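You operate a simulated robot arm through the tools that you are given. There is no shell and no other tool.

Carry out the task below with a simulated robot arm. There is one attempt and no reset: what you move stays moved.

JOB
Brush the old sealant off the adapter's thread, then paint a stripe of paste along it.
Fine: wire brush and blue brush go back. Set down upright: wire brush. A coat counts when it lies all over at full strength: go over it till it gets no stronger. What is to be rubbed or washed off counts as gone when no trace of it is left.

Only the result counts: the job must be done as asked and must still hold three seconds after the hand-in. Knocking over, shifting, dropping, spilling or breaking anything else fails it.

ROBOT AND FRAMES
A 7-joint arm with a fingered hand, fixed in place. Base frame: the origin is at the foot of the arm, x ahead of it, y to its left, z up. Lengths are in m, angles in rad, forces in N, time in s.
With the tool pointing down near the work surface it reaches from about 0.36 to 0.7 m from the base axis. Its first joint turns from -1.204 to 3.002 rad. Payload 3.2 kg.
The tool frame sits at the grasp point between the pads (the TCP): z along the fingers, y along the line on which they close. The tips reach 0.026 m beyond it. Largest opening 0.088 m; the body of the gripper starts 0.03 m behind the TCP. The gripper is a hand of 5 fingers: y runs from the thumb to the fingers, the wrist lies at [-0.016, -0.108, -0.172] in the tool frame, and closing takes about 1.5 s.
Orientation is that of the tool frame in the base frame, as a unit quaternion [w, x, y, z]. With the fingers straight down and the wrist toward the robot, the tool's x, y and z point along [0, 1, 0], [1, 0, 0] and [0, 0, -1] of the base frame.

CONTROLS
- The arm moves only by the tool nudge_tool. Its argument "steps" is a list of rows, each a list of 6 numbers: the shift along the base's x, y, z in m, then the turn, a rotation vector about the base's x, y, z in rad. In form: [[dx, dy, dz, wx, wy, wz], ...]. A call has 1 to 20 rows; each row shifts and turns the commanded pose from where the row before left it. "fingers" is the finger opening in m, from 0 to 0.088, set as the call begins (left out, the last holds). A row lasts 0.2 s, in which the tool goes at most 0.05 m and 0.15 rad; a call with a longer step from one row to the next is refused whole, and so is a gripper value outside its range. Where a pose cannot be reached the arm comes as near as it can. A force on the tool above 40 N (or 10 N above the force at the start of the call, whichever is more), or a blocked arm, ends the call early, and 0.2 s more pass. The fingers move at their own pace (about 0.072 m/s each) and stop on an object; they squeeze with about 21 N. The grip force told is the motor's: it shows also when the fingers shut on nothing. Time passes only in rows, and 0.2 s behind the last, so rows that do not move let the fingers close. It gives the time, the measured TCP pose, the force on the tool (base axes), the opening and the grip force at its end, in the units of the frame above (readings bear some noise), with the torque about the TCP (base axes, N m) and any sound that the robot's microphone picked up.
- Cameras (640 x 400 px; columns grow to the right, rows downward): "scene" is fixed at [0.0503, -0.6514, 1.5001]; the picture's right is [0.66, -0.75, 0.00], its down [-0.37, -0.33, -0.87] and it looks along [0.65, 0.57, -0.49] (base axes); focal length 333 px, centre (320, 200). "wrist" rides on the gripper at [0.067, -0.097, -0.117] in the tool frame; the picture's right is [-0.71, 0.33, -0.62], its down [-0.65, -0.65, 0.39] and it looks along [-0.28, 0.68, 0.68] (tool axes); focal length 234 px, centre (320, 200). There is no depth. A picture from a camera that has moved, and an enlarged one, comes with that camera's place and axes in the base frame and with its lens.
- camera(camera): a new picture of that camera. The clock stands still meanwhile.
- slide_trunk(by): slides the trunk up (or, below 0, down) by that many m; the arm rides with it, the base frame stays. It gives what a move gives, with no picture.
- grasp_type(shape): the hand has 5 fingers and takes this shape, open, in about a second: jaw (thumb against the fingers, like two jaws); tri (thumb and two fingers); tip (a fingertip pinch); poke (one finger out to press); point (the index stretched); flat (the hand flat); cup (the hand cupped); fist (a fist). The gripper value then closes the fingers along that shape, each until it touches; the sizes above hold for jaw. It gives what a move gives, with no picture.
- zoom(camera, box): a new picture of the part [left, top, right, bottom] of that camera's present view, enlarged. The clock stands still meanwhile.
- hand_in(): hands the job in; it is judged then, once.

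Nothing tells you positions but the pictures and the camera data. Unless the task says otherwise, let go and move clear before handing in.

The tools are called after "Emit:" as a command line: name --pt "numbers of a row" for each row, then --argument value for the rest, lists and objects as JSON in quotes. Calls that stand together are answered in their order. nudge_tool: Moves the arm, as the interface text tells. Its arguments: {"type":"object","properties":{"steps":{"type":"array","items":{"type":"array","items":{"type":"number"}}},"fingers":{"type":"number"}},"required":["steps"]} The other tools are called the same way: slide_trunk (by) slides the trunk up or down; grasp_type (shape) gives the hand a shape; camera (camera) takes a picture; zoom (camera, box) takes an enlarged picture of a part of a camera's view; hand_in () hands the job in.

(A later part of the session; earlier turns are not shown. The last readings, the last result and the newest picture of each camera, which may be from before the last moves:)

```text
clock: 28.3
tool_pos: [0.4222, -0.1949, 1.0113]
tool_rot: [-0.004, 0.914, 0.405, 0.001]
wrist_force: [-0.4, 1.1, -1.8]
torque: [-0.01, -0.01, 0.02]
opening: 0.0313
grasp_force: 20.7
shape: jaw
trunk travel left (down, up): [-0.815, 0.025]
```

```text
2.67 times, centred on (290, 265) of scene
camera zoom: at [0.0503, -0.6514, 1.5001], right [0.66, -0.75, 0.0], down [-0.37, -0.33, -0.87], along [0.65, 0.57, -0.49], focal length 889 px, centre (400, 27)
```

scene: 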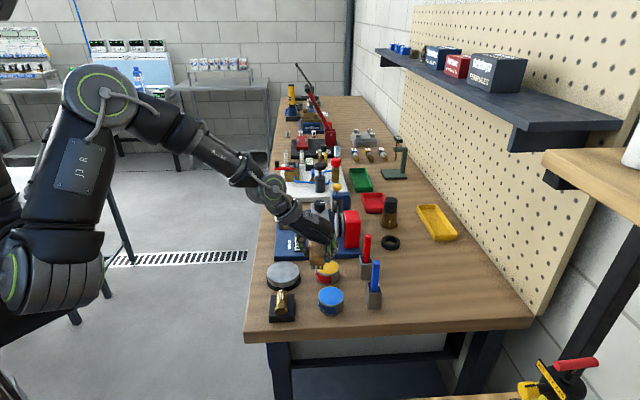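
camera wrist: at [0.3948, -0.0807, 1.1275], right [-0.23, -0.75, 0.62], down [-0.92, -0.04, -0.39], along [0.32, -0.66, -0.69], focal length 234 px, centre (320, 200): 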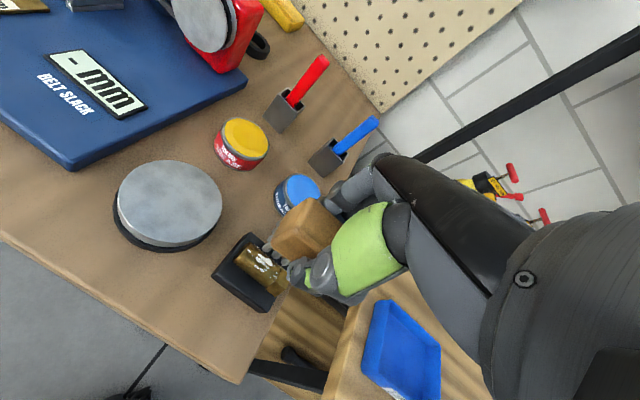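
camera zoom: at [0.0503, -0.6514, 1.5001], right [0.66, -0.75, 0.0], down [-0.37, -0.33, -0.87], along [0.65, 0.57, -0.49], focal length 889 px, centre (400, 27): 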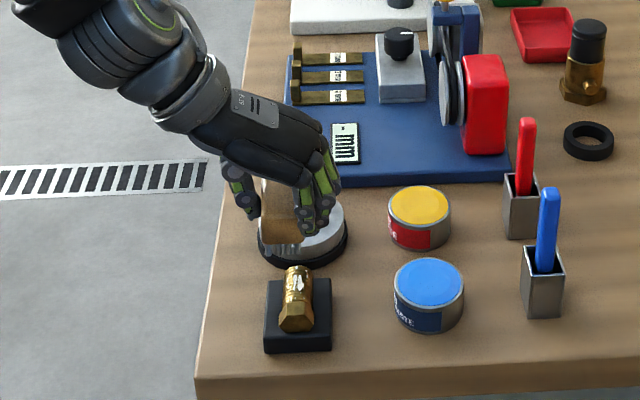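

I'm above the adapter now. I'll zoom in on the adapter and the brush with both cameras.

Emit:
zoom --camera "wrist" --box '[200, 220, 320, 320]'

Emit:
zoom --camera "scene" --box '[260, 240, 320, 330]'

```text
4.00 times, centred on (260, 270) of wrist
camera zoom: at [0.3948, -0.0807, 1.1275], right [-0.23, -0.75, 0.62], down [-0.92, -0.04, -0.39], along [0.32, -0.66, -0.69], focal length 937 px, centre (560, -80)
```

zoom: 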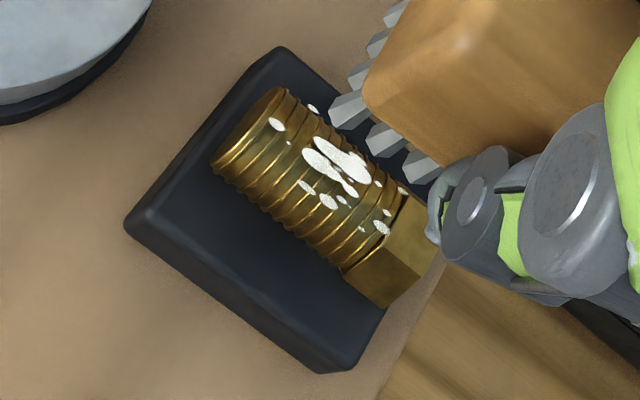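

```text
4.44 times, centred on (290, 285) of scene
camera zoom: at [0.0503, -0.6514, 1.5001], right [0.66, -0.75, 0.0], down [-0.37, -0.33, -0.87], along [0.65, 0.57, -0.49], focal length 1481 px, centre (453, -178)
```

zoom: 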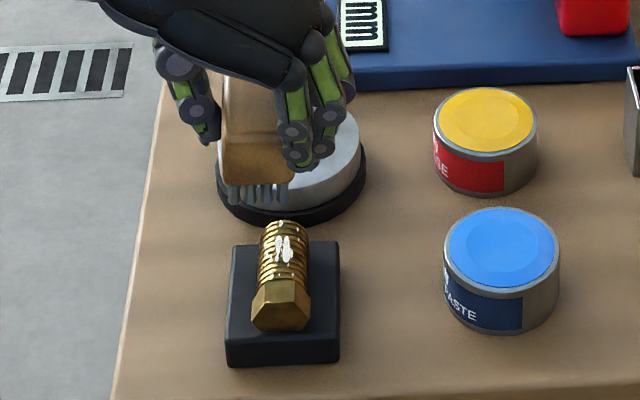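

The sealant lies along the top ±45° of the thread; I put the thread centre at (0.426, -0.198). I'll level the brush again with a lean of 0.14 rad, align it with the thread, shift it off the hex, and come down to just above contact.

Emit:
nudge_tool --pt "0.0055 0.0025 -0.01 -0.098 -0.1 0" --pt "0.005 0.0025 -0.01 0 0 -0.05" --pt "0 0 -0.015 0 0 0" --pt "0 0 -0.01 0 0 0" --pt "0 0 0 0 0 0"

Emit:
zoom --camera "wrist" --box '[200, 200, 360, 320]'

Emit:
zoom --camera "scene" --box '[250, 230, 330, 330]'

```text
clock: 29.5
tool_pos: [0.428, -0.1915, 0.9733]
tool_rot: [0.017, 0.928, 0.373, 0.008]
wrist_force: [0.0, 0.1, -0.6]
torque: [0.0, 0.01, 0.0]
opening: 0.0315
grasp_force: 20.6
shape: jaw
out of reach, approached as far as the arm can: row 1
trunk travel left (down, up): [-0.815, 0.025]
```

```text
3.33 times, centred on (280, 260) of wrist
camera zoom: at [0.4051, -0.0719, 1.0855], right [-0.3, -0.71, 0.63], down [-0.91, 0.01, -0.41], along [0.29, -0.7, -0.65], focal length 781 px, centre (453, 0)
```

zoom: 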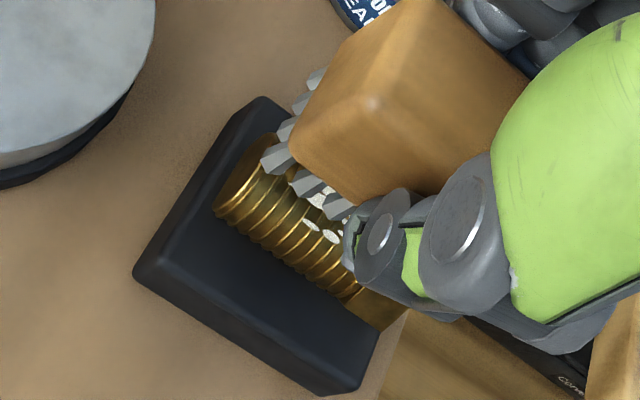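

```text
4.00 times, centred on (290, 280) of scene
camera zoom: at [0.0503, -0.6514, 1.5001], right [0.66, -0.75, 0.0], down [-0.37, -0.33, -0.87], along [0.65, 0.57, -0.49], focal length 1333 px, centre (440, -120)
```

zoom: 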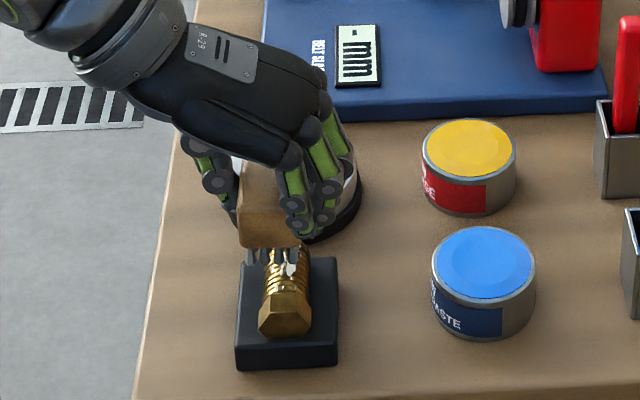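

The brush sits about 6 mm toward the thumb side and is still tilted about 0.1 rad. I'll shift it over the thread's centreline and level it now that I'm lower.

Emit:
nudge_tool --pt "0.002 -0.002 -0.004 -0.035 -0.035 0" --pt "0.002 -0.002 -0.004 -0.035 -0.035 0" --pt "0 0 0 0 0 0"

Emit:
zoom --camera "wrist" --box '[200, 200, 360, 320]'

Emit:
zoom --camera "scene" --box '[250, 230, 330, 330]'

```text
clock: 30.3
tool_pos: [0.4325, -0.1948, 0.9668]
tool_rot: [0.059, 0.927, 0.369, 0.029]
wrist_force: [0.8, -0.1, -1.2]
torque: [-0.01, 0.0, 0.0]
opening: 0.0315
grasp_force: 20.7
shape: jaw
trunk travel left (down, up): [-0.815, 0.025]
```

```text
3.33 times, centred on (280, 260) of wrist
camera zoom: at [0.4031, -0.0686, 1.0688], right [-0.35, -0.67, 0.65], down [-0.88, -0.01, -0.48], along [0.33, -0.74, -0.58], focal length 781 px, centre (453, 0)
```

zoom: 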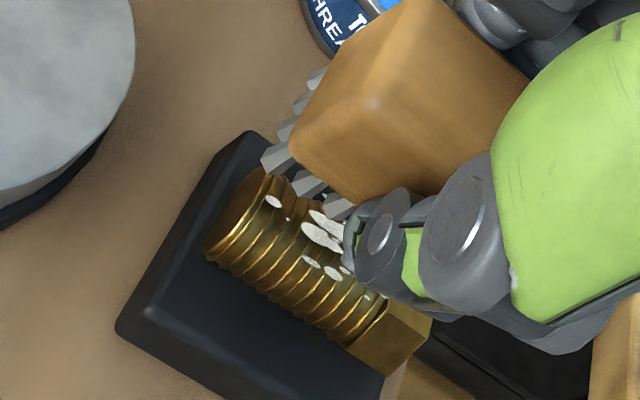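

```text
4.00 times, centred on (290, 280) of scene
camera zoom: at [0.0503, -0.6514, 1.5001], right [0.66, -0.75, 0.0], down [-0.37, -0.33, -0.87], along [0.65, 0.57, -0.49], focal length 1333 px, centre (440, -120)
```

zoom: 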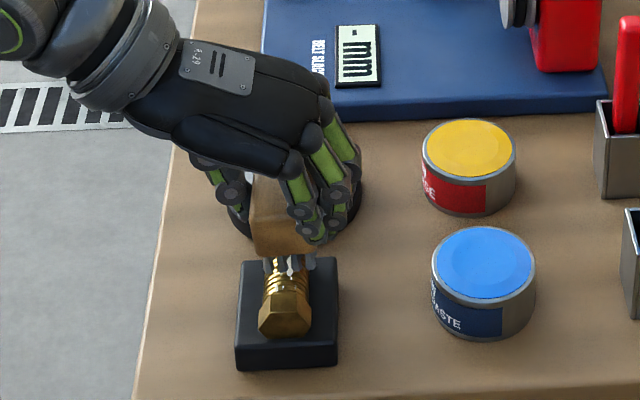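

The brush is now centred and level. I'll lower it gently until I feel contact.

Emit:
nudge_tool --pt "0 0 -0.005 0 0 0" --pt "0 0 -0.005 0 0 0" --pt "0 0 -0.003 0 0 0"

Emit:
nudge_tool --pt "0 0 -0.002 0 0 0" --pt "0 0 -0.002 0 0 0"

Emit:
zoom --camera "scene" --box '[250, 230, 330, 330]'

Emit:
zoom --camera "wrist" --box '[200, 200, 360, 320]'

```text
clock: 31.1
tool_pos: [0.4306, -0.1986, 0.9519]
tool_rot: [0.069, 0.926, 0.372, 0.021]
wrist_force: [0.2, 0.2, -0.6]
torque: [-0.02, 0.03, 0.0]
opening: 0.0315
grasp_force: 20.6
shape: jaw
trunk travel left (down, up): [-0.815, 0.025]
```

```text
clock: 31.7
tool_pos: [0.4283, -0.2003, 0.9446]
tool_rot: [0.076, 0.924, 0.375, 0.015]
wrist_force: [0.1, -1.4, 2.5]
torque: [0.04, -0.03, 0.0]
opening: 0.0316
grasp_force: 20.7
shape: jaw
trunk travel left (down, up): [-0.815, 0.025]
```

```text
4.00 times, centred on (290, 280) of scene
camera zoom: at [0.0503, -0.6514, 1.5001], right [0.66, -0.75, 0.0], down [-0.37, -0.33, -0.87], along [0.65, 0.57, -0.49], focal length 1333 px, centre (440, -120)
```

zoom: 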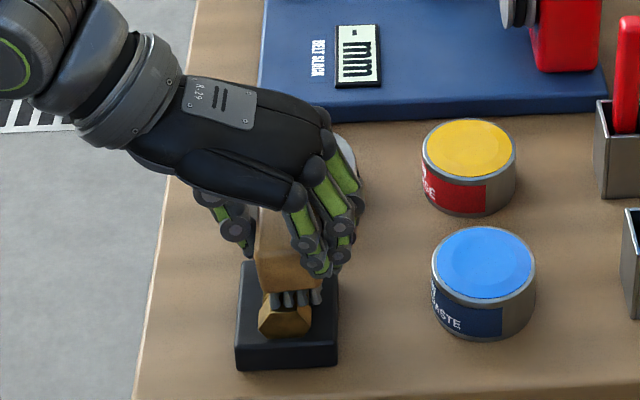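

```text
3.33 times, centred on (280, 260) of wrist
camera zoom: at [0.3994, -0.0705, 1.043], right [-0.33, -0.65, 0.69], down [-0.89, -0.04, -0.46], along [0.33, -0.76, -0.56], focal length 781 px, centre (453, 0)
```

zoom: 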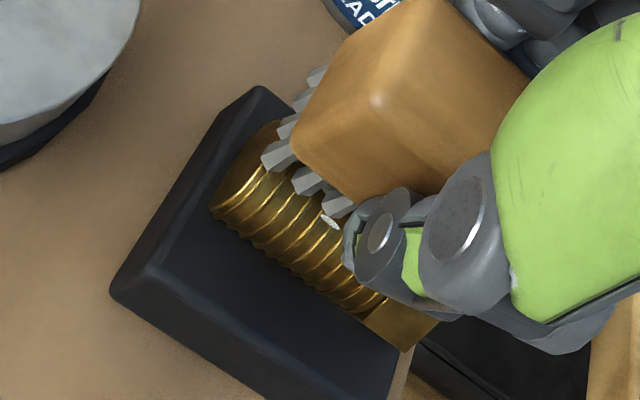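

Light contact (about 2.5 N) at z ≈ 0.945, but the pose drifted about 7 mm along the thread toward the hex. I'll lift slightly and correct back along the thread.

Emit:
nudge_tool --pt "0.002 0.002 0.004 0 0 0" --pt "0.003 0.004 0 0 0 0" --pt "0 0 0 0 0 0"

```text
clock: 32.5
tool_pos: [0.4346, -0.1933, 0.9478]
tool_rot: [0.073, 0.924, 0.375, 0.014]
wrist_force: [0.6, 0.2, -1.4]
torque: [0.03, 0.01, -0.01]
opening: 0.0316
grasp_force: 21.2
shape: jaw
trunk travel left (down, up): [-0.815, 0.025]
```

The pose is corrected. Now I'll press lightly and make a first set of strokes across the thread, then check the effect.

Emit:
nudge_tool --pt "0 0 -0.003 0 0 0" --pt "0 0 -0.002 0 0 0" --pt "0.006 -0.006 0 0 0 0" --pt "-0.006 0.006 0 0 0 0" --pt "-0.006 0.006 0 0 0 0" --pt "0.006 -0.006 0 0 0 0" --pt "0.006 -0.006 0 0 0 0" --pt "-0.006 0.006 0 0 0 0" --pt "-0.006 0.006 0 0 0 0" --pt "0.006 -0.006 0 0 0 0"

Emit:
zoom --camera "scene" --box '[250, 230, 330, 330]'

Emit:
zoom --camera "wrist" --box '[200, 200, 360, 320]'

```text
clock: 34.7
tool_pos: [0.4332, -0.1914, 0.9445]
tool_rot: [0.073, 0.924, 0.376, 0.016]
wrist_force: [-2.5, 2.6, 7.4]
torque: [0.26, 0.16, 0.02]
opening: 0.0318
grasp_force: 20.9
shape: jaw
trunk travel left (down, up): [-0.815, 0.025]
```

```text
4.00 times, centred on (290, 280) of scene
camera zoom: at [0.0503, -0.6514, 1.5001], right [0.66, -0.75, 0.0], down [-0.37, -0.33, -0.87], along [0.65, 0.57, -0.49], focal length 1333 px, centre (440, -120)
```

zoom: 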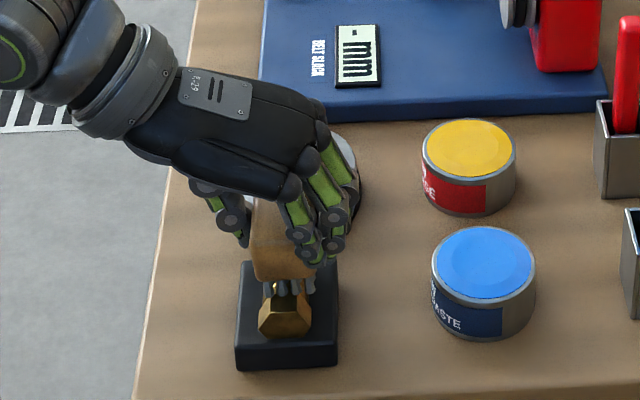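

```text
3.33 times, centred on (280, 260) of wrist
camera zoom: at [0.4031, -0.0622, 1.0427], right [-0.33, -0.65, 0.68], down [-0.89, -0.04, -0.46], along [0.33, -0.76, -0.56], focal length 781 px, centre (453, 0)
```

zoom: 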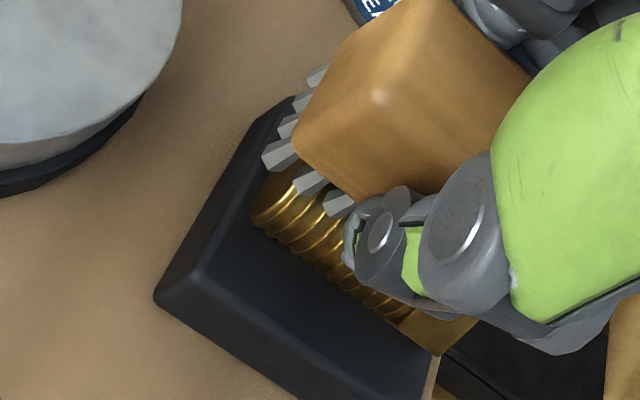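

Pressing at about 7 N, and the adapter and block haven't moved. I'll lift off to see how much sealant is gone.

Emit:
nudge_tool --pt "0 0 0.02 0 0 0" --pt "0.01 0.01 0.02 0 0 0" --pt "0.015 0.015 0.01 0 0 0"

Emit:
zoom --camera "scene" --box '[262, 275, 307, 325]'

Emit:
zoom --camera "wrist" --box '[180, 220, 320, 340]'

```text
clock: 35.5
tool_pos: [0.4595, -0.1682, 0.9933]
tool_rot: [0.074, 0.924, 0.376, 0.015]
wrist_force: [-0.1, -0.3, -0.2]
torque: [0.01, -0.02, -0.02]
opening: 0.0319
grasp_force: 20.7
shape: jaw
trunk travel left (down, up): [-0.815, 0.025]
```

```text
8.00 times, centred on (284, 300) of scene
camera zoom: at [0.0503, -0.6514, 1.5001], right [0.66, -0.75, 0.0], down [-0.37, -0.33, -0.87], along [0.65, 0.57, -0.49], focal length 2666 px, centre (604, -600)
```

zoom: 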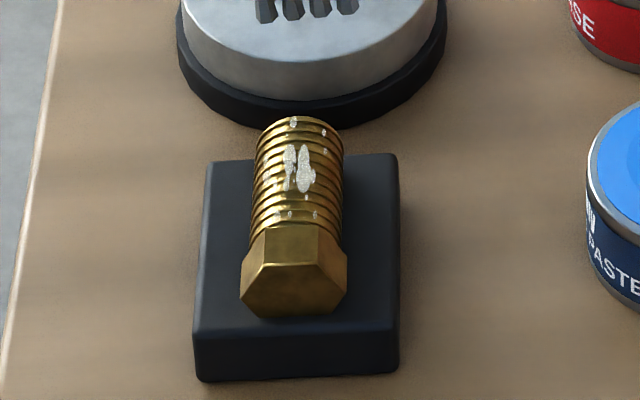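

```text
3.33 times, centred on (250, 280) of wrist
camera zoom: at [0.4303, -0.0384, 1.092], right [-0.33, -0.65, 0.69], down [-0.89, -0.04, -0.46], along [0.33, -0.76, -0.56], focal length 781 px, centre (553, -67)
```

zoom: 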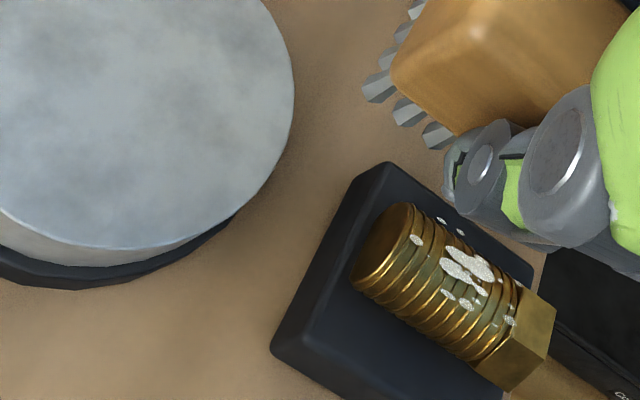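

The sealant looks partly faded (greyer and speckled), so the scrubbing works. I'll go back down and do many more strokes.

Emit:
nudge_tool --pt "-0.015 -0.015 -0.01 0 0 0" --pt "-0.01 -0.01 -0.02 0 0 0" --pt "0 0 -0.02 0 0 0" --pt "0.007 -0.007 -0.001 0 0 0" --pt "-0.007 0.007 0 0 0 0" --pt "-0.007 0.007 0 0 0 0" --pt "0.007 -0.007 0 0 0 0" --pt "0.007 -0.007 0 0 0 0" --pt "-0.007 0.007 0 0 0 0" --pt "-0.007 0.007 0 0 0 0" --pt "0.007 -0.007 0 0 0 0" --pt "0.007 -0.007 0 0 0 0" --pt "-0.007 0.007 0 0 0 0" --pt "-0.007 0.007 0 0 0 0" --pt "0.007 -0.007 0 0 0 0" --pt "0.007 -0.007 0 0 0 0" --pt "-0.007 0.007 0 0 0 0" --pt "-0.007 0.007 0 0 0 0" --pt "0.007 -0.007 0 0 0 0"

Emit:
zoom --camera "wrist" --box '[180, 200, 360, 340]'

```text
clock: 39.5
tool_pos: [0.4318, -0.1896, 0.9412]
tool_rot: [0.074, 0.923, 0.377, 0.015]
wrist_force: [-3.0, 7.9, 12.3]
torque: [0.38, 0.3, -0.09]
opening: 0.0326
grasp_force: 20.9
shape: jaw
trunk travel left (down, up): [-0.815, 0.025]
```

```text
2.86 times, centred on (270, 270) of wrist
camera zoom: at [0.4026, -0.0599, 1.0409], right [-0.33, -0.65, 0.68], down [-0.89, -0.04, -0.46], along [0.33, -0.76, -0.56], focal length 669 px, centre (463, 0)
```

zoom: 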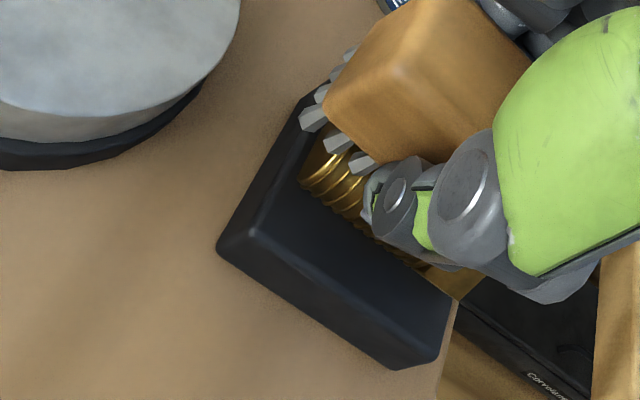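

The force is about 12 N now. I'll lift and check the sealant and the brush's seating in the hand.

Emit:
nudge_tool --pt "0 0 0.02 0 0 0" --pt "0.01 0.01 0.02 0 0 0" --pt "0.015 0.015 0.01 0 0 0"

Emit:
zoom --camera "scene" --box '[262, 275, 307, 325]'

Emit:
zoom --camera "scene" --box '[250, 210, 350, 330]'

Emit:
zoom --camera "wrist" --box '[180, 220, 320, 340]'

```text
clock: 40.3
tool_pos: [0.4597, -0.1673, 0.9921]
tool_rot: [0.074, 0.924, 0.375, 0.014]
wrist_force: [0.9, 0.4, -1.2]
torque: [0.0, 0.02, 0.01]
opening: 0.0324
grasp_force: 20.9
shape: jaw
trunk travel left (down, up): [-0.815, 0.025]
```

```text
8.00 times, centred on (284, 300) of scene
camera zoom: at [0.0503, -0.6514, 1.5001], right [0.66, -0.75, 0.0], down [-0.37, -0.33, -0.87], along [0.65, 0.57, -0.49], focal length 2666 px, centre (604, -600)
```

zoom: 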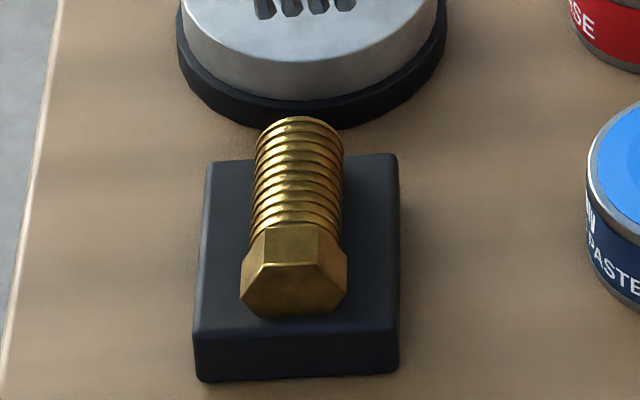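

```text
3.33 times, centred on (300, 270) of scene
camera zoom: at [0.0503, -0.6514, 1.5001], right [0.66, -0.75, 0.0], down [-0.37, -0.33, -0.87], along [0.65, 0.57, -0.49], focal length 1111 px, centre (387, -33)
```

zoom: 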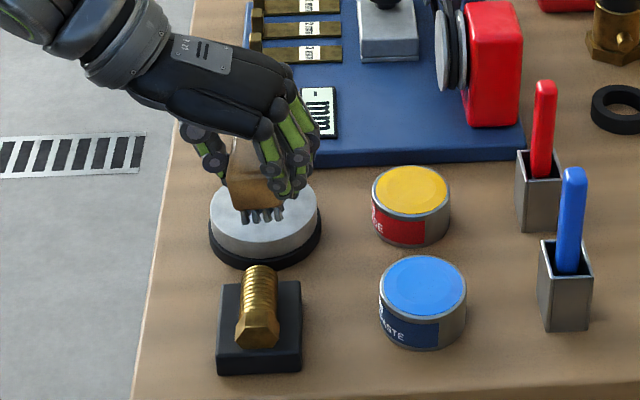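

```text
3.33 times, centred on (250, 280) of wrist
camera zoom: at [0.4311, -0.0382, 1.0898], right [-0.33, -0.65, 0.69], down [-0.89, -0.04, -0.46], along [0.33, -0.76, -0.56], focal length 781 px, centre (553, -67)
```

zoom: 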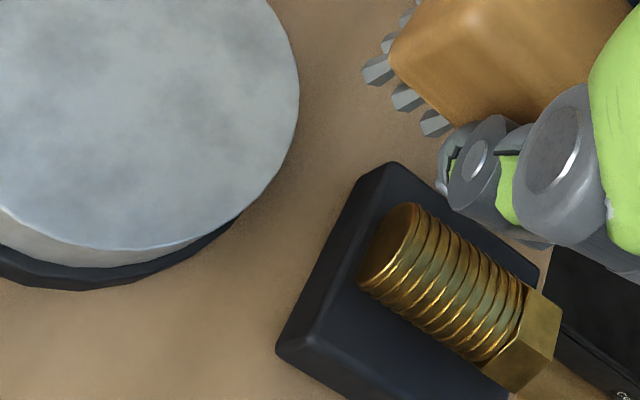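

The thread looks clean. I'll zoom in tightly to check for faint residue.

Emit:
zoom --camera "scene" --box '[274, 285, 294, 315]'

Emit:
zoom --camera "wrist" --box '[245, 270, 305, 325]'

Emit:
zoom --camera "scene" --box '[300, 245, 350, 285]'

```text
13.33 times, centred on (284, 300) of scene
camera zoom: at [0.0503, -0.6514, 1.5001], right [0.66, -0.75, 0.0], down [-0.37, -0.33, -0.87], along [0.65, 0.57, -0.49], focal length 4444 px, centre (800, -1133)
```

zoom: 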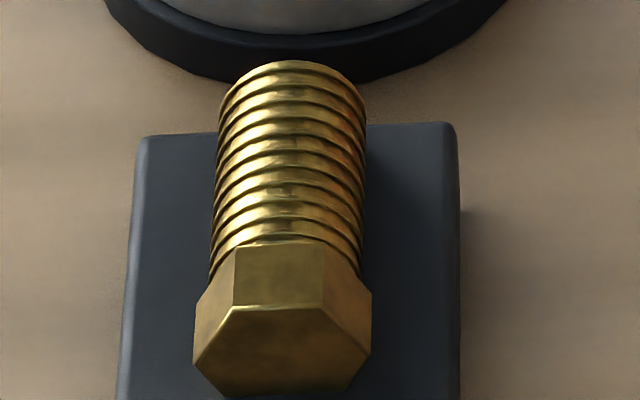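

```text
7.27 times, centred on (275, 298) of wrist
camera zoom: at [0.4311, -0.0382, 1.0898], right [-0.33, -0.65, 0.69], down [-0.89, -0.04, -0.46], along [0.33, -0.76, -0.56], focal length 1703 px, centre (647, -509)
```

zoom: 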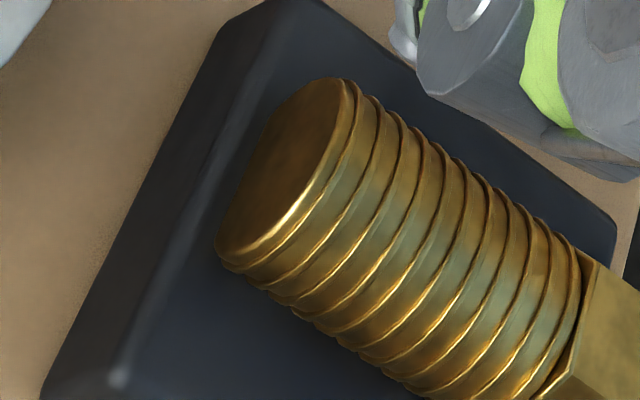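

```text
10.00 times, centred on (325, 265) of scene
camera zoom: at [0.0503, -0.6514, 1.5001], right [0.66, -0.75, 0.0], down [-0.37, -0.33, -0.87], along [0.65, 0.57, -0.49], focal length 3333 px, centre (270, -450)
```

zoom: 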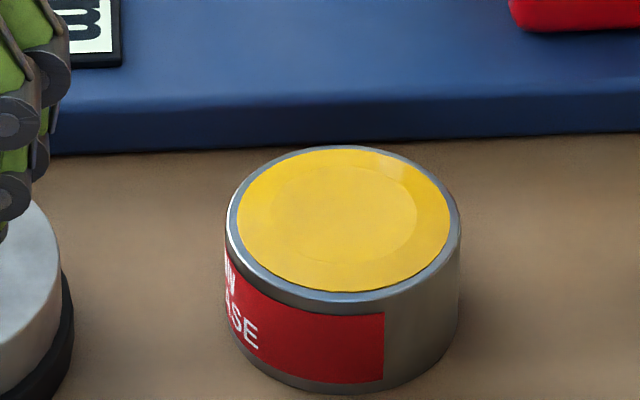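

No residue is visible, but I'll do one more lighter pass, including strokes along the thread, to be sure nothing faint is left.

Emit:
nudge_tool --pt "-0.015 -0.015 -0.01 0 0 0" --pt "-0.01 -0.01 -0.02 0 0 0" --pt "0 0 -0.0195 0 0 0" --pt "0.007 -0.007 0 0 0 0" --pt "-0.007 0.007 0 0 0 0" --pt "-0.006 0.006 0 0 0 0" --pt "0.006 -0.006 0 0 0 0" --pt "0.008 -0.005 0 0 0 0" --pt "-0.006 0.008 0 0 0 0" --pt "-0.008 0.005 0 0 0 0" --pt "0.006 -0.008 0 0 0 0" --pt "0.006 0.006 0 0 0 0" --pt "-0.006 -0.006 0 0 0 0" --pt "0.006 0.006 0 0 0 0" --pt "-0.006 -0.006 0 0 0 0" --pt "0 0 0.02 0 0 0" --pt "0.01 0.01 0.02 0 0 0" --pt "0.015 0.015 0.01 0 0 0" --pt "0 0 0 0 0 0"

Emit:
zoom --camera "scene" --box '[262, 275, 307, 325]'

Emit:
zoom --camera "scene" --box '[265, 215, 325, 285]'

Emit:
zoom --camera "wrist" --box '[220, 160, 420, 330]'

```text
clock: 44.3
tool_pos: [0.4579, -0.1675, 0.9955]
tool_rot: [0.072, 0.924, 0.374, 0.015]
wrist_force: [0.4, 0.4, -1.8]
torque: [0.04, -0.01, 0.01]
opening: 0.0325
grasp_force: 20.9
shape: jaw
trunk travel left (down, up): [-0.815, 0.025]
```

```text
8.00 times, centred on (284, 300) of scene
camera zoom: at [0.0503, -0.6514, 1.5001], right [0.66, -0.75, 0.0], down [-0.37, -0.33, -0.87], along [0.65, 0.57, -0.49], focal length 2666 px, centre (604, -600)
```

zoom: 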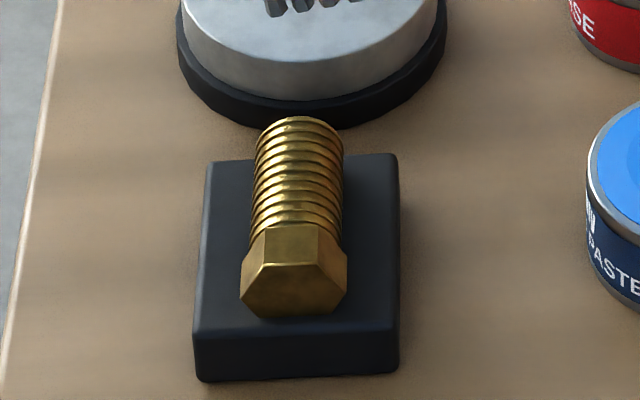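

```text
5.71 times, centred on (295, 250) of scene
camera zoom: at [0.0503, -0.6514, 1.5001], right [0.66, -0.75, 0.0], down [-0.37, -0.33, -0.87], along [0.65, 0.57, -0.49], focal length 1904 px, centre (463, -86)
```

zoom: 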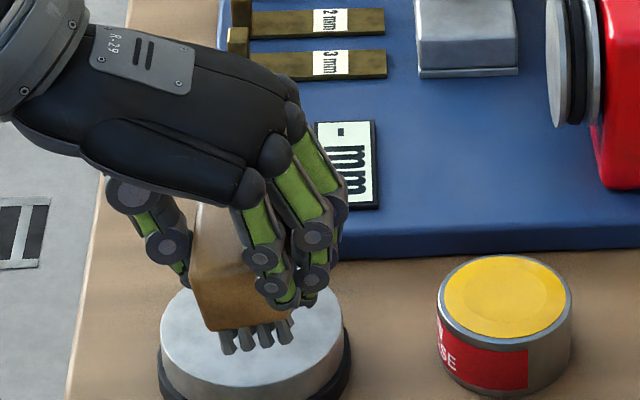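

```text
2.35 times, centred on (320, 245) of wrist
camera zoom: at [0.4293, -0.0384, 1.093], right [-0.33, -0.65, 0.68], down [-0.89, -0.04, -0.46], along [0.33, -0.76, -0.56], focal length 551 px, centre (320, 94)
```

zoom: 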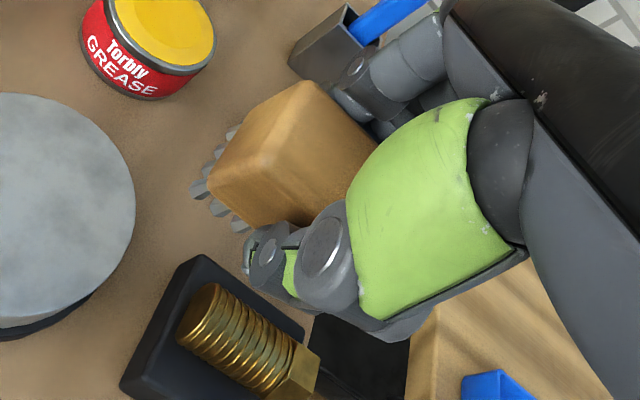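

The thread is clean. The brush has rolled slightly (about 0.1 rad) in the hand, which pressing lightly on the table will level. I'll raise and head back outward, then adjust the trunk for reach.

Emit:
nudge_tool --pt "0.02 -0.018 0.04 0 0 0" --pt "0.02 -0.018 0.04 0 0 0" --pt "0.02 -0.018 0.035 0 0 0" --pt "0 0 0 0 0 0"

Emit:
slide_trunk --by -0.04

```text
clock: 45.3
tool_pos: [0.5179, -0.2239, 1.1095]
tool_rot: [0.074, 0.924, 0.375, 0.016]
wrist_force: [0.5, 0.2, 0.0]
torque: [-0.01, -0.02, -0.01]
opening: 0.0326
grasp_force: 21.4
shape: jaw
trunk travel left (down, up): [-0.815, 0.025]
```

```text
clock: 46.1
tool_pos: [0.518, -0.2224, 1.0675]
tool_rot: [0.074, 0.924, 0.375, 0.016]
wrist_force: [-0.4, -0.4, -1.3]
torque: [0.01, -0.04, -0.04]
opening: 0.0328
grasp_force: 21.6
shape: jaw
trunk travel left (down, up): [-0.775, 0.065]
```

I'm at a good height. Now I'll move out over the brush's original spot, restoring the original orientation.

Emit:
nudge_tool --pt "0.0358 -0.0312 0 0 0 0" --pt "0.0358 -0.0312 0 0 0 0" --pt "0.0358 -0.0312 0 0.018 -0.0185 -0.05" --pt "0.0358 -0.0312 -0.01 0 0 0" --pt "0.0358 -0.0312 -0.02 0 0 0" --pt "0 0 0 0 0 0"

Emit:
zoom --camera "scene" --box '[340, 160, 460, 310]'

```text
refused: row 5 steps farther than a row can; nothing moved
```

```text
2.67 times, centred on (400, 235) of scene
camera zoom: at [0.0503, -0.6514, 1.5001], right [0.66, -0.75, 0.0], down [-0.37, -0.33, -0.87], along [0.65, 0.57, -0.49], focal length 889 px, centre (107, 107)
```

zoom: 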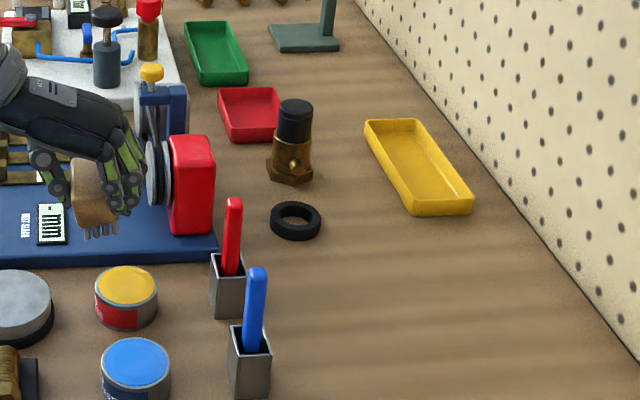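

That call was refused because one row was slightly too long. I'll redo it with smaller steps.

Emit:
nudge_tool --pt "0.03 -0.026 0 0 0 0" --pt "0.03 -0.026 0 0 0 0" --pt "0.03 -0.026 0 0.018 -0.0185 -0.05" --pt "0.03 -0.026 0 0 0 0" --pt "0.03 -0.026 -0.01 0 0 0" --pt "0.029 -0.026 -0.02 0 0 0" --pt "0 0 0 0 0 0"

Emit:
zoom --camera "scene" --box '[340, 160, 460, 310]'

Emit:
camera --camera "wrist"

```text
clock: 47.7
tool_pos: [0.6976, -0.3806, 1.0389]
tool_rot: [0.068, 0.934, 0.35, 0.025]
wrist_force: [0.3, 0.4, -0.7]
torque: [0.0, -0.02, -0.03]
opening: 0.0325
grasp_force: 20.6
shape: jaw
trunk travel left (down, up): [-0.775, 0.065]
```

```text
2.67 times, centred on (400, 235) of scene
camera zoom: at [0.0503, -0.6514, 1.5001], right [0.66, -0.75, 0.0], down [-0.37, -0.33, -0.87], along [0.65, 0.57, -0.49], focal length 889 px, centre (107, 107)
```

zoom: 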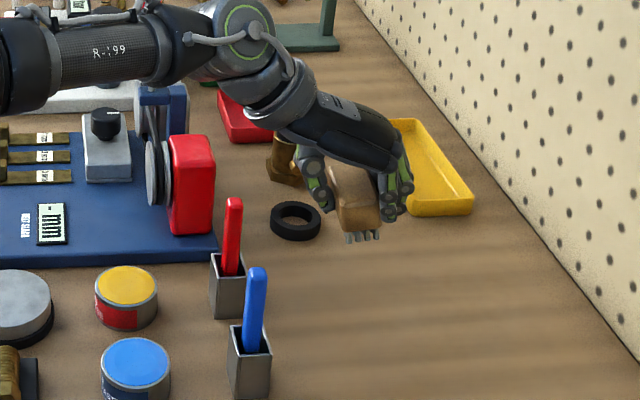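

```text
taken
camera wrist: at [0.673, -0.2507, 1.1392], right [-0.38, -0.64, 0.67], down [-0.88, 0.02, -0.48], along [0.3, -0.77, -0.57], focal length 234 px, centre (320, 200)
```

wrist: 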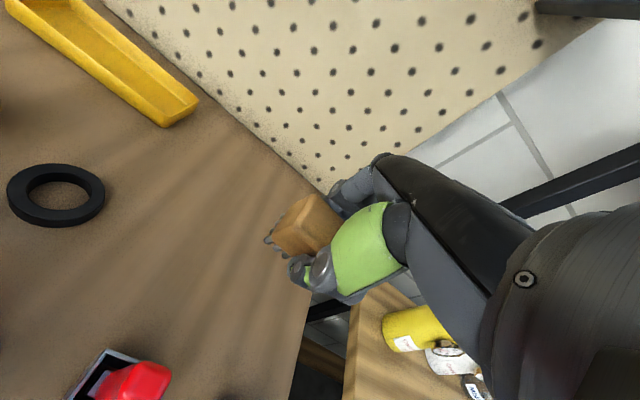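

I'm back over the original spot in the original orientation. I'll check the brush tilt, then descend.

Emit:
zoom --camera "scene" --box '[380, 205, 430, 260]'

Emit:
nudge_tool --pt "0 0.0005 -0.03 0 0 0" --pt "0 0.0005 -0.03 0 0 0" --pt "0 0.0005 -0.03 0 0 0" --pt "0 0 -0.02 0 0 0" --pt "0 0 -0.01 0 0 0"

Emit:
zoom --camera "scene" --box '[370, 230, 440, 310]'

```text
7.27 times, centred on (405, 232) of scene
camera zoom: at [0.0503, -0.6514, 1.5001], right [0.66, -0.75, 0.0], down [-0.37, -0.33, -0.87], along [0.65, 0.57, -0.49], focal length 2424 px, centre (-298, -36)
```

zoom: 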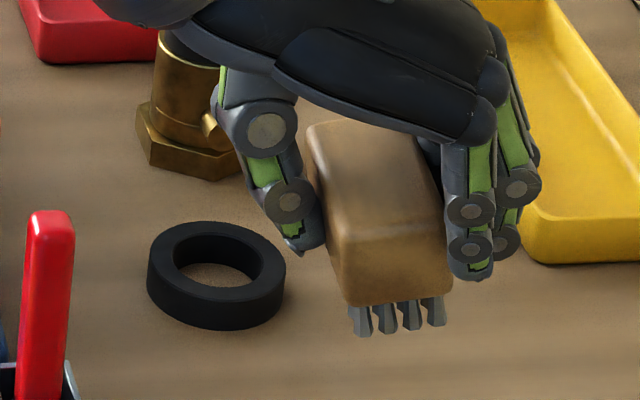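

```text
clock: 48.9
tool_pos: [0.6989, -0.3777, 0.9193]
tool_rot: [0.069, 0.934, 0.35, 0.026]
wrist_force: [-0.7, 0.0, -1.7]
torque: [0.02, -0.02, 0.03]
opening: 0.0326
grasp_force: 21.1
shape: jaw
trunk travel left (down, up): [-0.775, 0.065]
```

```text
5.00 times, centred on (405, 270) of scene
camera zoom: at [0.0503, -0.6514, 1.5001], right [0.66, -0.75, 0.0], down [-0.37, -0.33, -0.87], along [0.65, 0.57, -0.49], focal length 1666 px, centre (-105, -150)
```

zoom: 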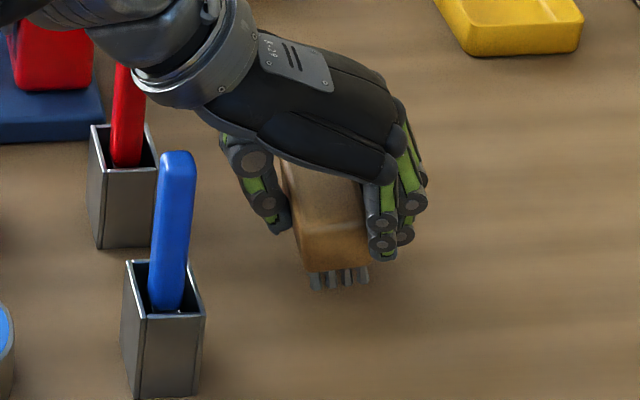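

The brush is tilted about 0.12 rad with the finger side up. I'll partially level the hand and continue down until light contact.

Emit:
nudge_tool --pt "0 0 -0.004 0.037 0.033 0" --pt "0 0 -0.004 0 0 0" --pt "0 0 -0.003 0 0 0"

Emit:
zoom --camera "scene" --box '[370, 230, 440, 310]'

```text
clock: 49.7
tool_pos: [0.6929, -0.3777, 0.9083]
tool_rot: [0.045, 0.935, 0.351, 0.016]
wrist_force: [-0.4, 0.1, -0.6]
torque: [-0.02, -0.01, 0.01]
opening: 0.0325
grasp_force: 20.8
shape: jaw
out of reach, approached as far as the arm can: row 1
trunk travel left (down, up): [-0.775, 0.065]
```

```text
5.00 times, centred on (405, 270) of scene
camera zoom: at [0.0503, -0.6514, 1.5001], right [0.66, -0.75, 0.0], down [-0.37, -0.33, -0.87], along [0.65, 0.57, -0.49], focal length 1666 px, centre (-105, -150)
```

zoom: 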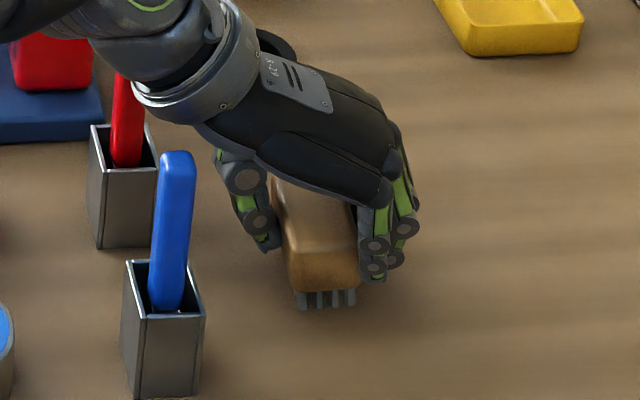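

The brush is nearly level. I'll shift 4 mm back along its length to match the original footprint and lower to contact.

Emit:
nudge_tool --pt "-0.002 -0.0015 -0.002 0 0 0" --pt "-0.001 -0.0015 -0.003 0 0 0"

Emit:
zoom --camera "scene" --box '[370, 230, 440, 310]'

```text
clock: 50.3
tool_pos: [0.6897, -0.3796, 0.9028]
tool_rot: [0.046, 0.935, 0.352, 0.016]
wrist_force: [0.0, -0.5, -1.9]
torque: [0.01, -0.02, 0.0]
opening: 0.0323
grasp_force: 21.1
shape: jaw
trunk travel left (down, up): [-0.775, 0.065]
```

```text
5.00 times, centred on (405, 270) of scene
camera zoom: at [0.0503, -0.6514, 1.5001], right [0.66, -0.75, 0.0], down [-0.37, -0.33, -0.87], along [0.65, 0.57, -0.49], focal length 1666 px, centre (-105, -150)
```

zoom: 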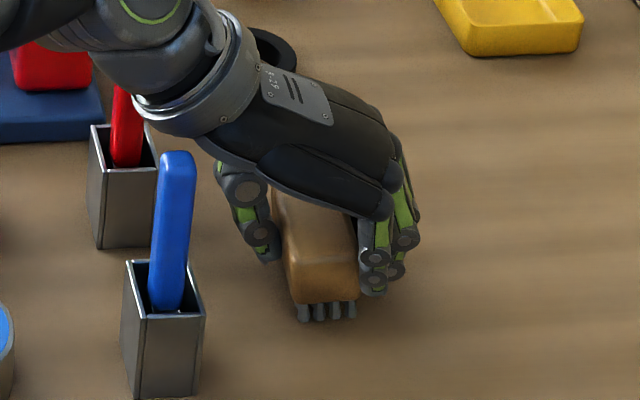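

The bristles look almost on the table at the original location. I'll go down in millimetre steps until force shows.

Emit:
nudge_tool --pt "0 0 -0.0015 0 0 0"

Emit:
nudge_tool --pt "0 0 -0.0015 0 0 0"

Emit:
zoom --camera "scene" --box '[380, 250, 430, 310]'

```text
clock: 50.7
tool_pos: [0.689, -0.3801, 0.9023]
tool_rot: [0.046, 0.935, 0.352, 0.017]
wrist_force: [-0.5, -0.1, -1.0]
torque: [0.03, -0.01, -0.02]
opening: 0.0322
grasp_force: 21.1
shape: jaw
trunk travel left (down, up): [-0.775, 0.065]
```

```text
clock: 51.1
tool_pos: [0.6906, -0.3803, 0.9017]
tool_rot: [0.046, 0.935, 0.352, 0.018]
wrist_force: [0.3, 0.9, 0.3]
torque: [-0.01, 0.03, -0.03]
opening: 0.0327
grasp_force: 20.5
shape: jaw
trunk travel left (down, up): [-0.775, 0.065]
```

```text
6.67 times, centred on (405, 280) of scene
camera zoom: at [0.0503, -0.6514, 1.5001], right [0.66, -0.75, 0.0], down [-0.37, -0.33, -0.87], along [0.65, 0.57, -0.49], focal length 2222 px, centre (-247, -333)
```

zoom: 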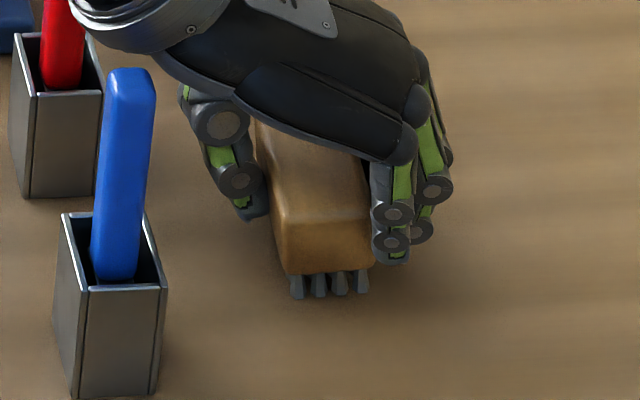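

Emit:
nudge_tool --pt "0 0 -0.001 0 0 0" --pt "0 0 -0.001 0 0 0"

Emit:
nudge_tool --pt "0 0 -0.001 0 0 0"

```text
clock: 51.7
tool_pos: [0.6909, -0.3796, 0.9001]
tool_rot: [0.047, 0.935, 0.352, 0.018]
wrist_force: [1.6, -0.9, 4.0]
torque: [-0.07, 0.09, 0.0]
opening: 0.0325
grasp_force: 21.2
shape: jaw
trunk travel left (down, up): [-0.775, 0.065]
```

```text
clock: 52.1
tool_pos: [0.6907, -0.3787, 0.9]
tool_rot: [0.046, 0.934, 0.353, 0.018]
wrist_force: [2.8, -1.1, 9.3]
torque: [-0.16, 0.06, 0.05]
opening: 0.0326
grasp_force: 21.4
shape: jaw
trunk travel left (down, up): [-0.775, 0.065]
```

Firm contact at about 9 N, so the brush is on the table. Releasing now.

Emit:
nudge_tool --fingers 0.088 --pt "0 0 0.0005 0 0 0" --pt "0 0 0 0 0 0" --pt "0 0 0 0 0 0" --pt "0 0 0 0 0 0" --pt "0 0 0 0 0 0" --pt "0 0 0 0 0 0"

Emit:
zoom --camera "scene" --box '[380, 250, 430, 310]'

Emit:
zoom --camera "wrist" --box '[220, 150, 420, 330]'

```text
clock: 53.5
tool_pos: [0.6897, -0.3798, 0.8974]
tool_rot: [0.046, 0.935, 0.352, 0.016]
wrist_force: [-0.2, 0.3, 0.6]
torque: [0.03, -0.03, 0.02]
opening: 0.0877
grasp_force: 0.1
shape: jaw
trunk travel left (down, up): [-0.775, 0.065]
```

```text
6.67 times, centred on (405, 280) of scene
camera zoom: at [0.0503, -0.6514, 1.5001], right [0.66, -0.75, 0.0], down [-0.37, -0.33, -0.87], along [0.65, 0.57, -0.49], focal length 2222 px, centre (-247, -333)
```

zoom: 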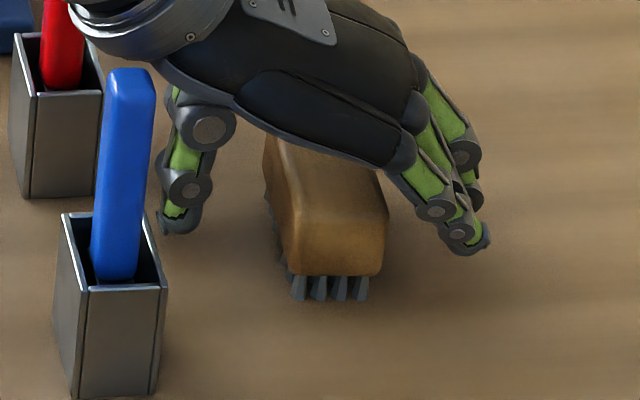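

```text
2.22 times, centred on (320, 240) of wrist
camera zoom: at [0.669, -0.2549, 1.0035], right [-0.35, -0.67, 0.65], down [-0.89, 0.03, -0.45], along [0.28, -0.74, -0.61], focal length 520 px, centre (320, 111)
```

zoom: 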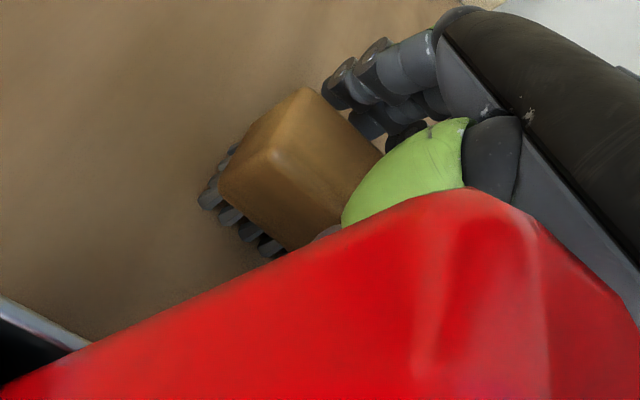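

The wire brush stands flat on its bristles at its original place. I'll rise straight up between the handles and then look at the blue brush.

Emit:
nudge_tool --pt "0 0 0.03 0 0 0" --pt "0 0 0.04 0 0 0" --pt "0 0 0.04 0 0 0" --pt "0 0 0.04 0 0 0" --pt "0 0 0 0 0 0"

Emit:
zoom --camera "scene" --box '[340, 160, 460, 310]'

Emit:
camera --camera "wrist"

```text
clock: 54.7
tool_pos: [0.6904, -0.3811, 1.0483]
tool_rot: [0.046, 0.935, 0.352, 0.016]
wrist_force: [0.1, 0.2, -0.7]
torque: [0.0, -0.02, 0.0]
opening: 0.0881
grasp_force: 0.0
shape: jaw
trunk travel left (down, up): [-0.775, 0.065]
```

```text
2.67 times, centred on (400, 235) of scene
camera zoom: at [0.0503, -0.6514, 1.5001], right [0.66, -0.75, 0.0], down [-0.37, -0.33, -0.87], along [0.65, 0.57, -0.49], focal length 889 px, centre (107, 107)
```

zoom: 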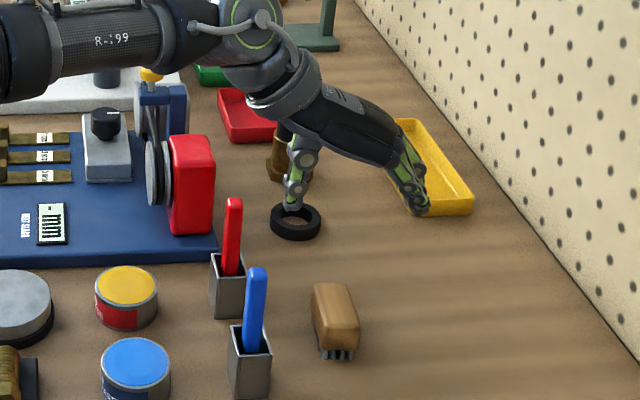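

```text
taken
camera wrist: at [0.6687, -0.2554, 1.1537], right [-0.35, -0.67, 0.65], down [-0.89, 0.03, -0.45], along [0.28, -0.74, -0.61], focal length 234 px, centre (320, 200)
```

wrist: 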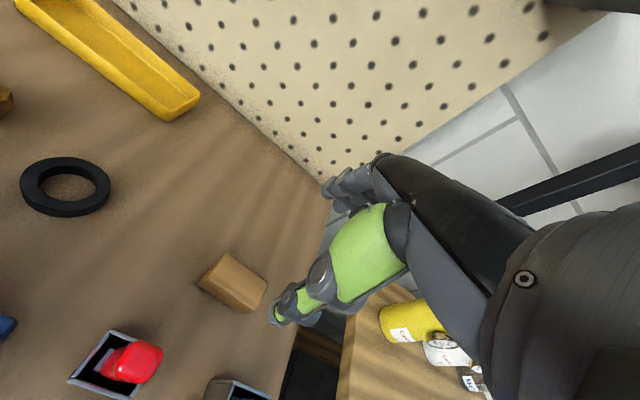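

The wire brush is back, standing upright. Next I'll level the hand and move above the blue handle at about (0.589, -0.352).

Emit:
nudge_tool --pt "-0.02 0.006 0.02 0 0 0" --pt "-0.03 0.009 0.01 0.0732 0.0642 0" --pt "-0.03 0.009 0 0 0 0.06" --pt "-0.021 0.005 0 0 0 0" --pt "0 0 0 0 0 0"

Emit:
camera --camera "wrist"

Emit:
zoom --camera "scene" --box '[310, 160, 430, 310]'

```text
clock: 55.9
tool_pos: [0.5884, -0.3507, 1.0764]
tool_rot: [0.001, 0.925, 0.381, -0.001]
wrist_force: [-0.2, -0.2, -0.5]
torque: [0.0, 0.04, -0.01]
opening: 0.0876
grasp_force: 0.1
shape: jaw
trunk travel left (down, up): [-0.775, 0.065]
```

```text
taken
camera wrist: at [0.5684, -0.235, 1.1916], right [-0.27, -0.73, 0.62], down [-0.92, 0.01, -0.39], along [0.28, -0.68, -0.68], focal length 234 px, centre (320, 200)
```

wrist: 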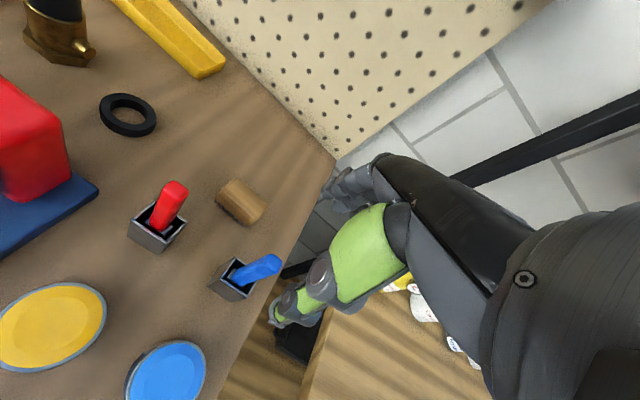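

```text
2.67 times, centred on (370, 235) of scene
camera zoom: at [0.0503, -0.6514, 1.5001], right [0.66, -0.75, 0.0], down [-0.37, -0.33, -0.87], along [0.65, 0.57, -0.49], focal length 889 px, centre (187, 107)
```

zoom: 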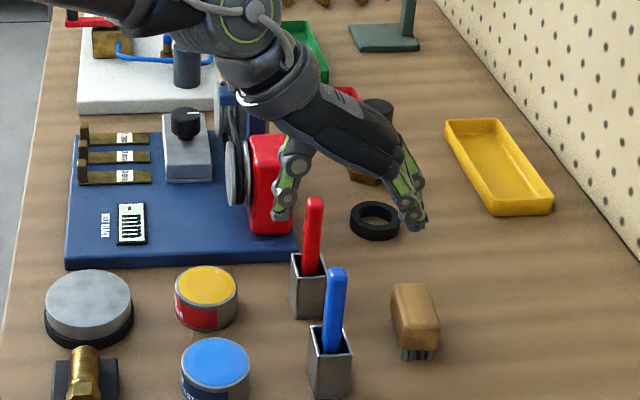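

I'll zoom in to refine the blue handle's position before lowering.

Emit:
zoom --camera "wrist" --box '[190, 230, 310, 320]'

Emit:
zoom --camera "wrist" --box '[100, 310, 240, 400]'

```text
4.44 times, centred on (250, 275) of wrist
camera zoom: at [0.5684, -0.235, 1.1916], right [-0.27, -0.73, 0.62], down [-0.92, 0.01, -0.39], along [0.28, -0.68, -0.68], focal length 1041 px, centre (631, -133)
```

zoom: 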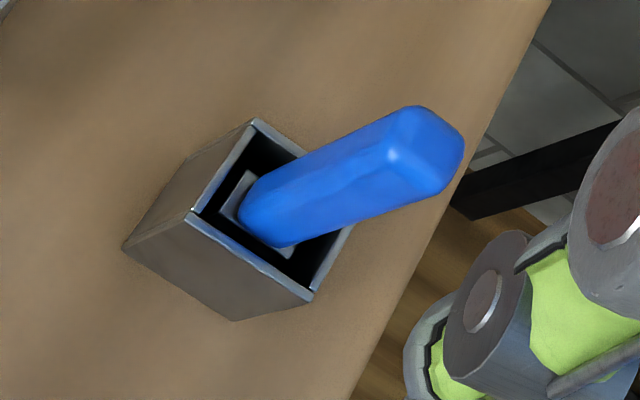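

```text
4.44 times, centred on (170, 355) of wrist
camera zoom: at [0.5684, -0.235, 1.1916], right [-0.27, -0.73, 0.62], down [-0.92, 0.01, -0.39], along [0.28, -0.68, -0.68], focal length 1041 px, centre (987, -489)
```

zoom: 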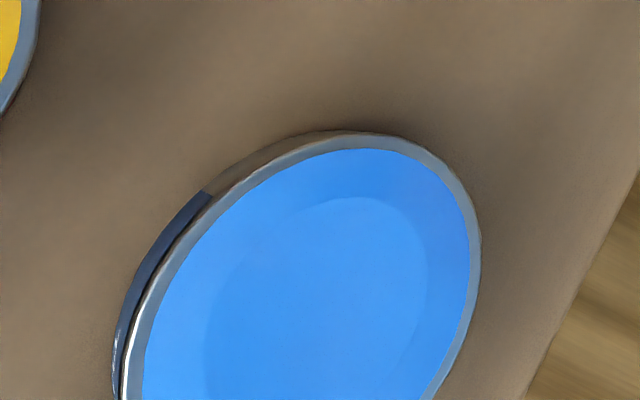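

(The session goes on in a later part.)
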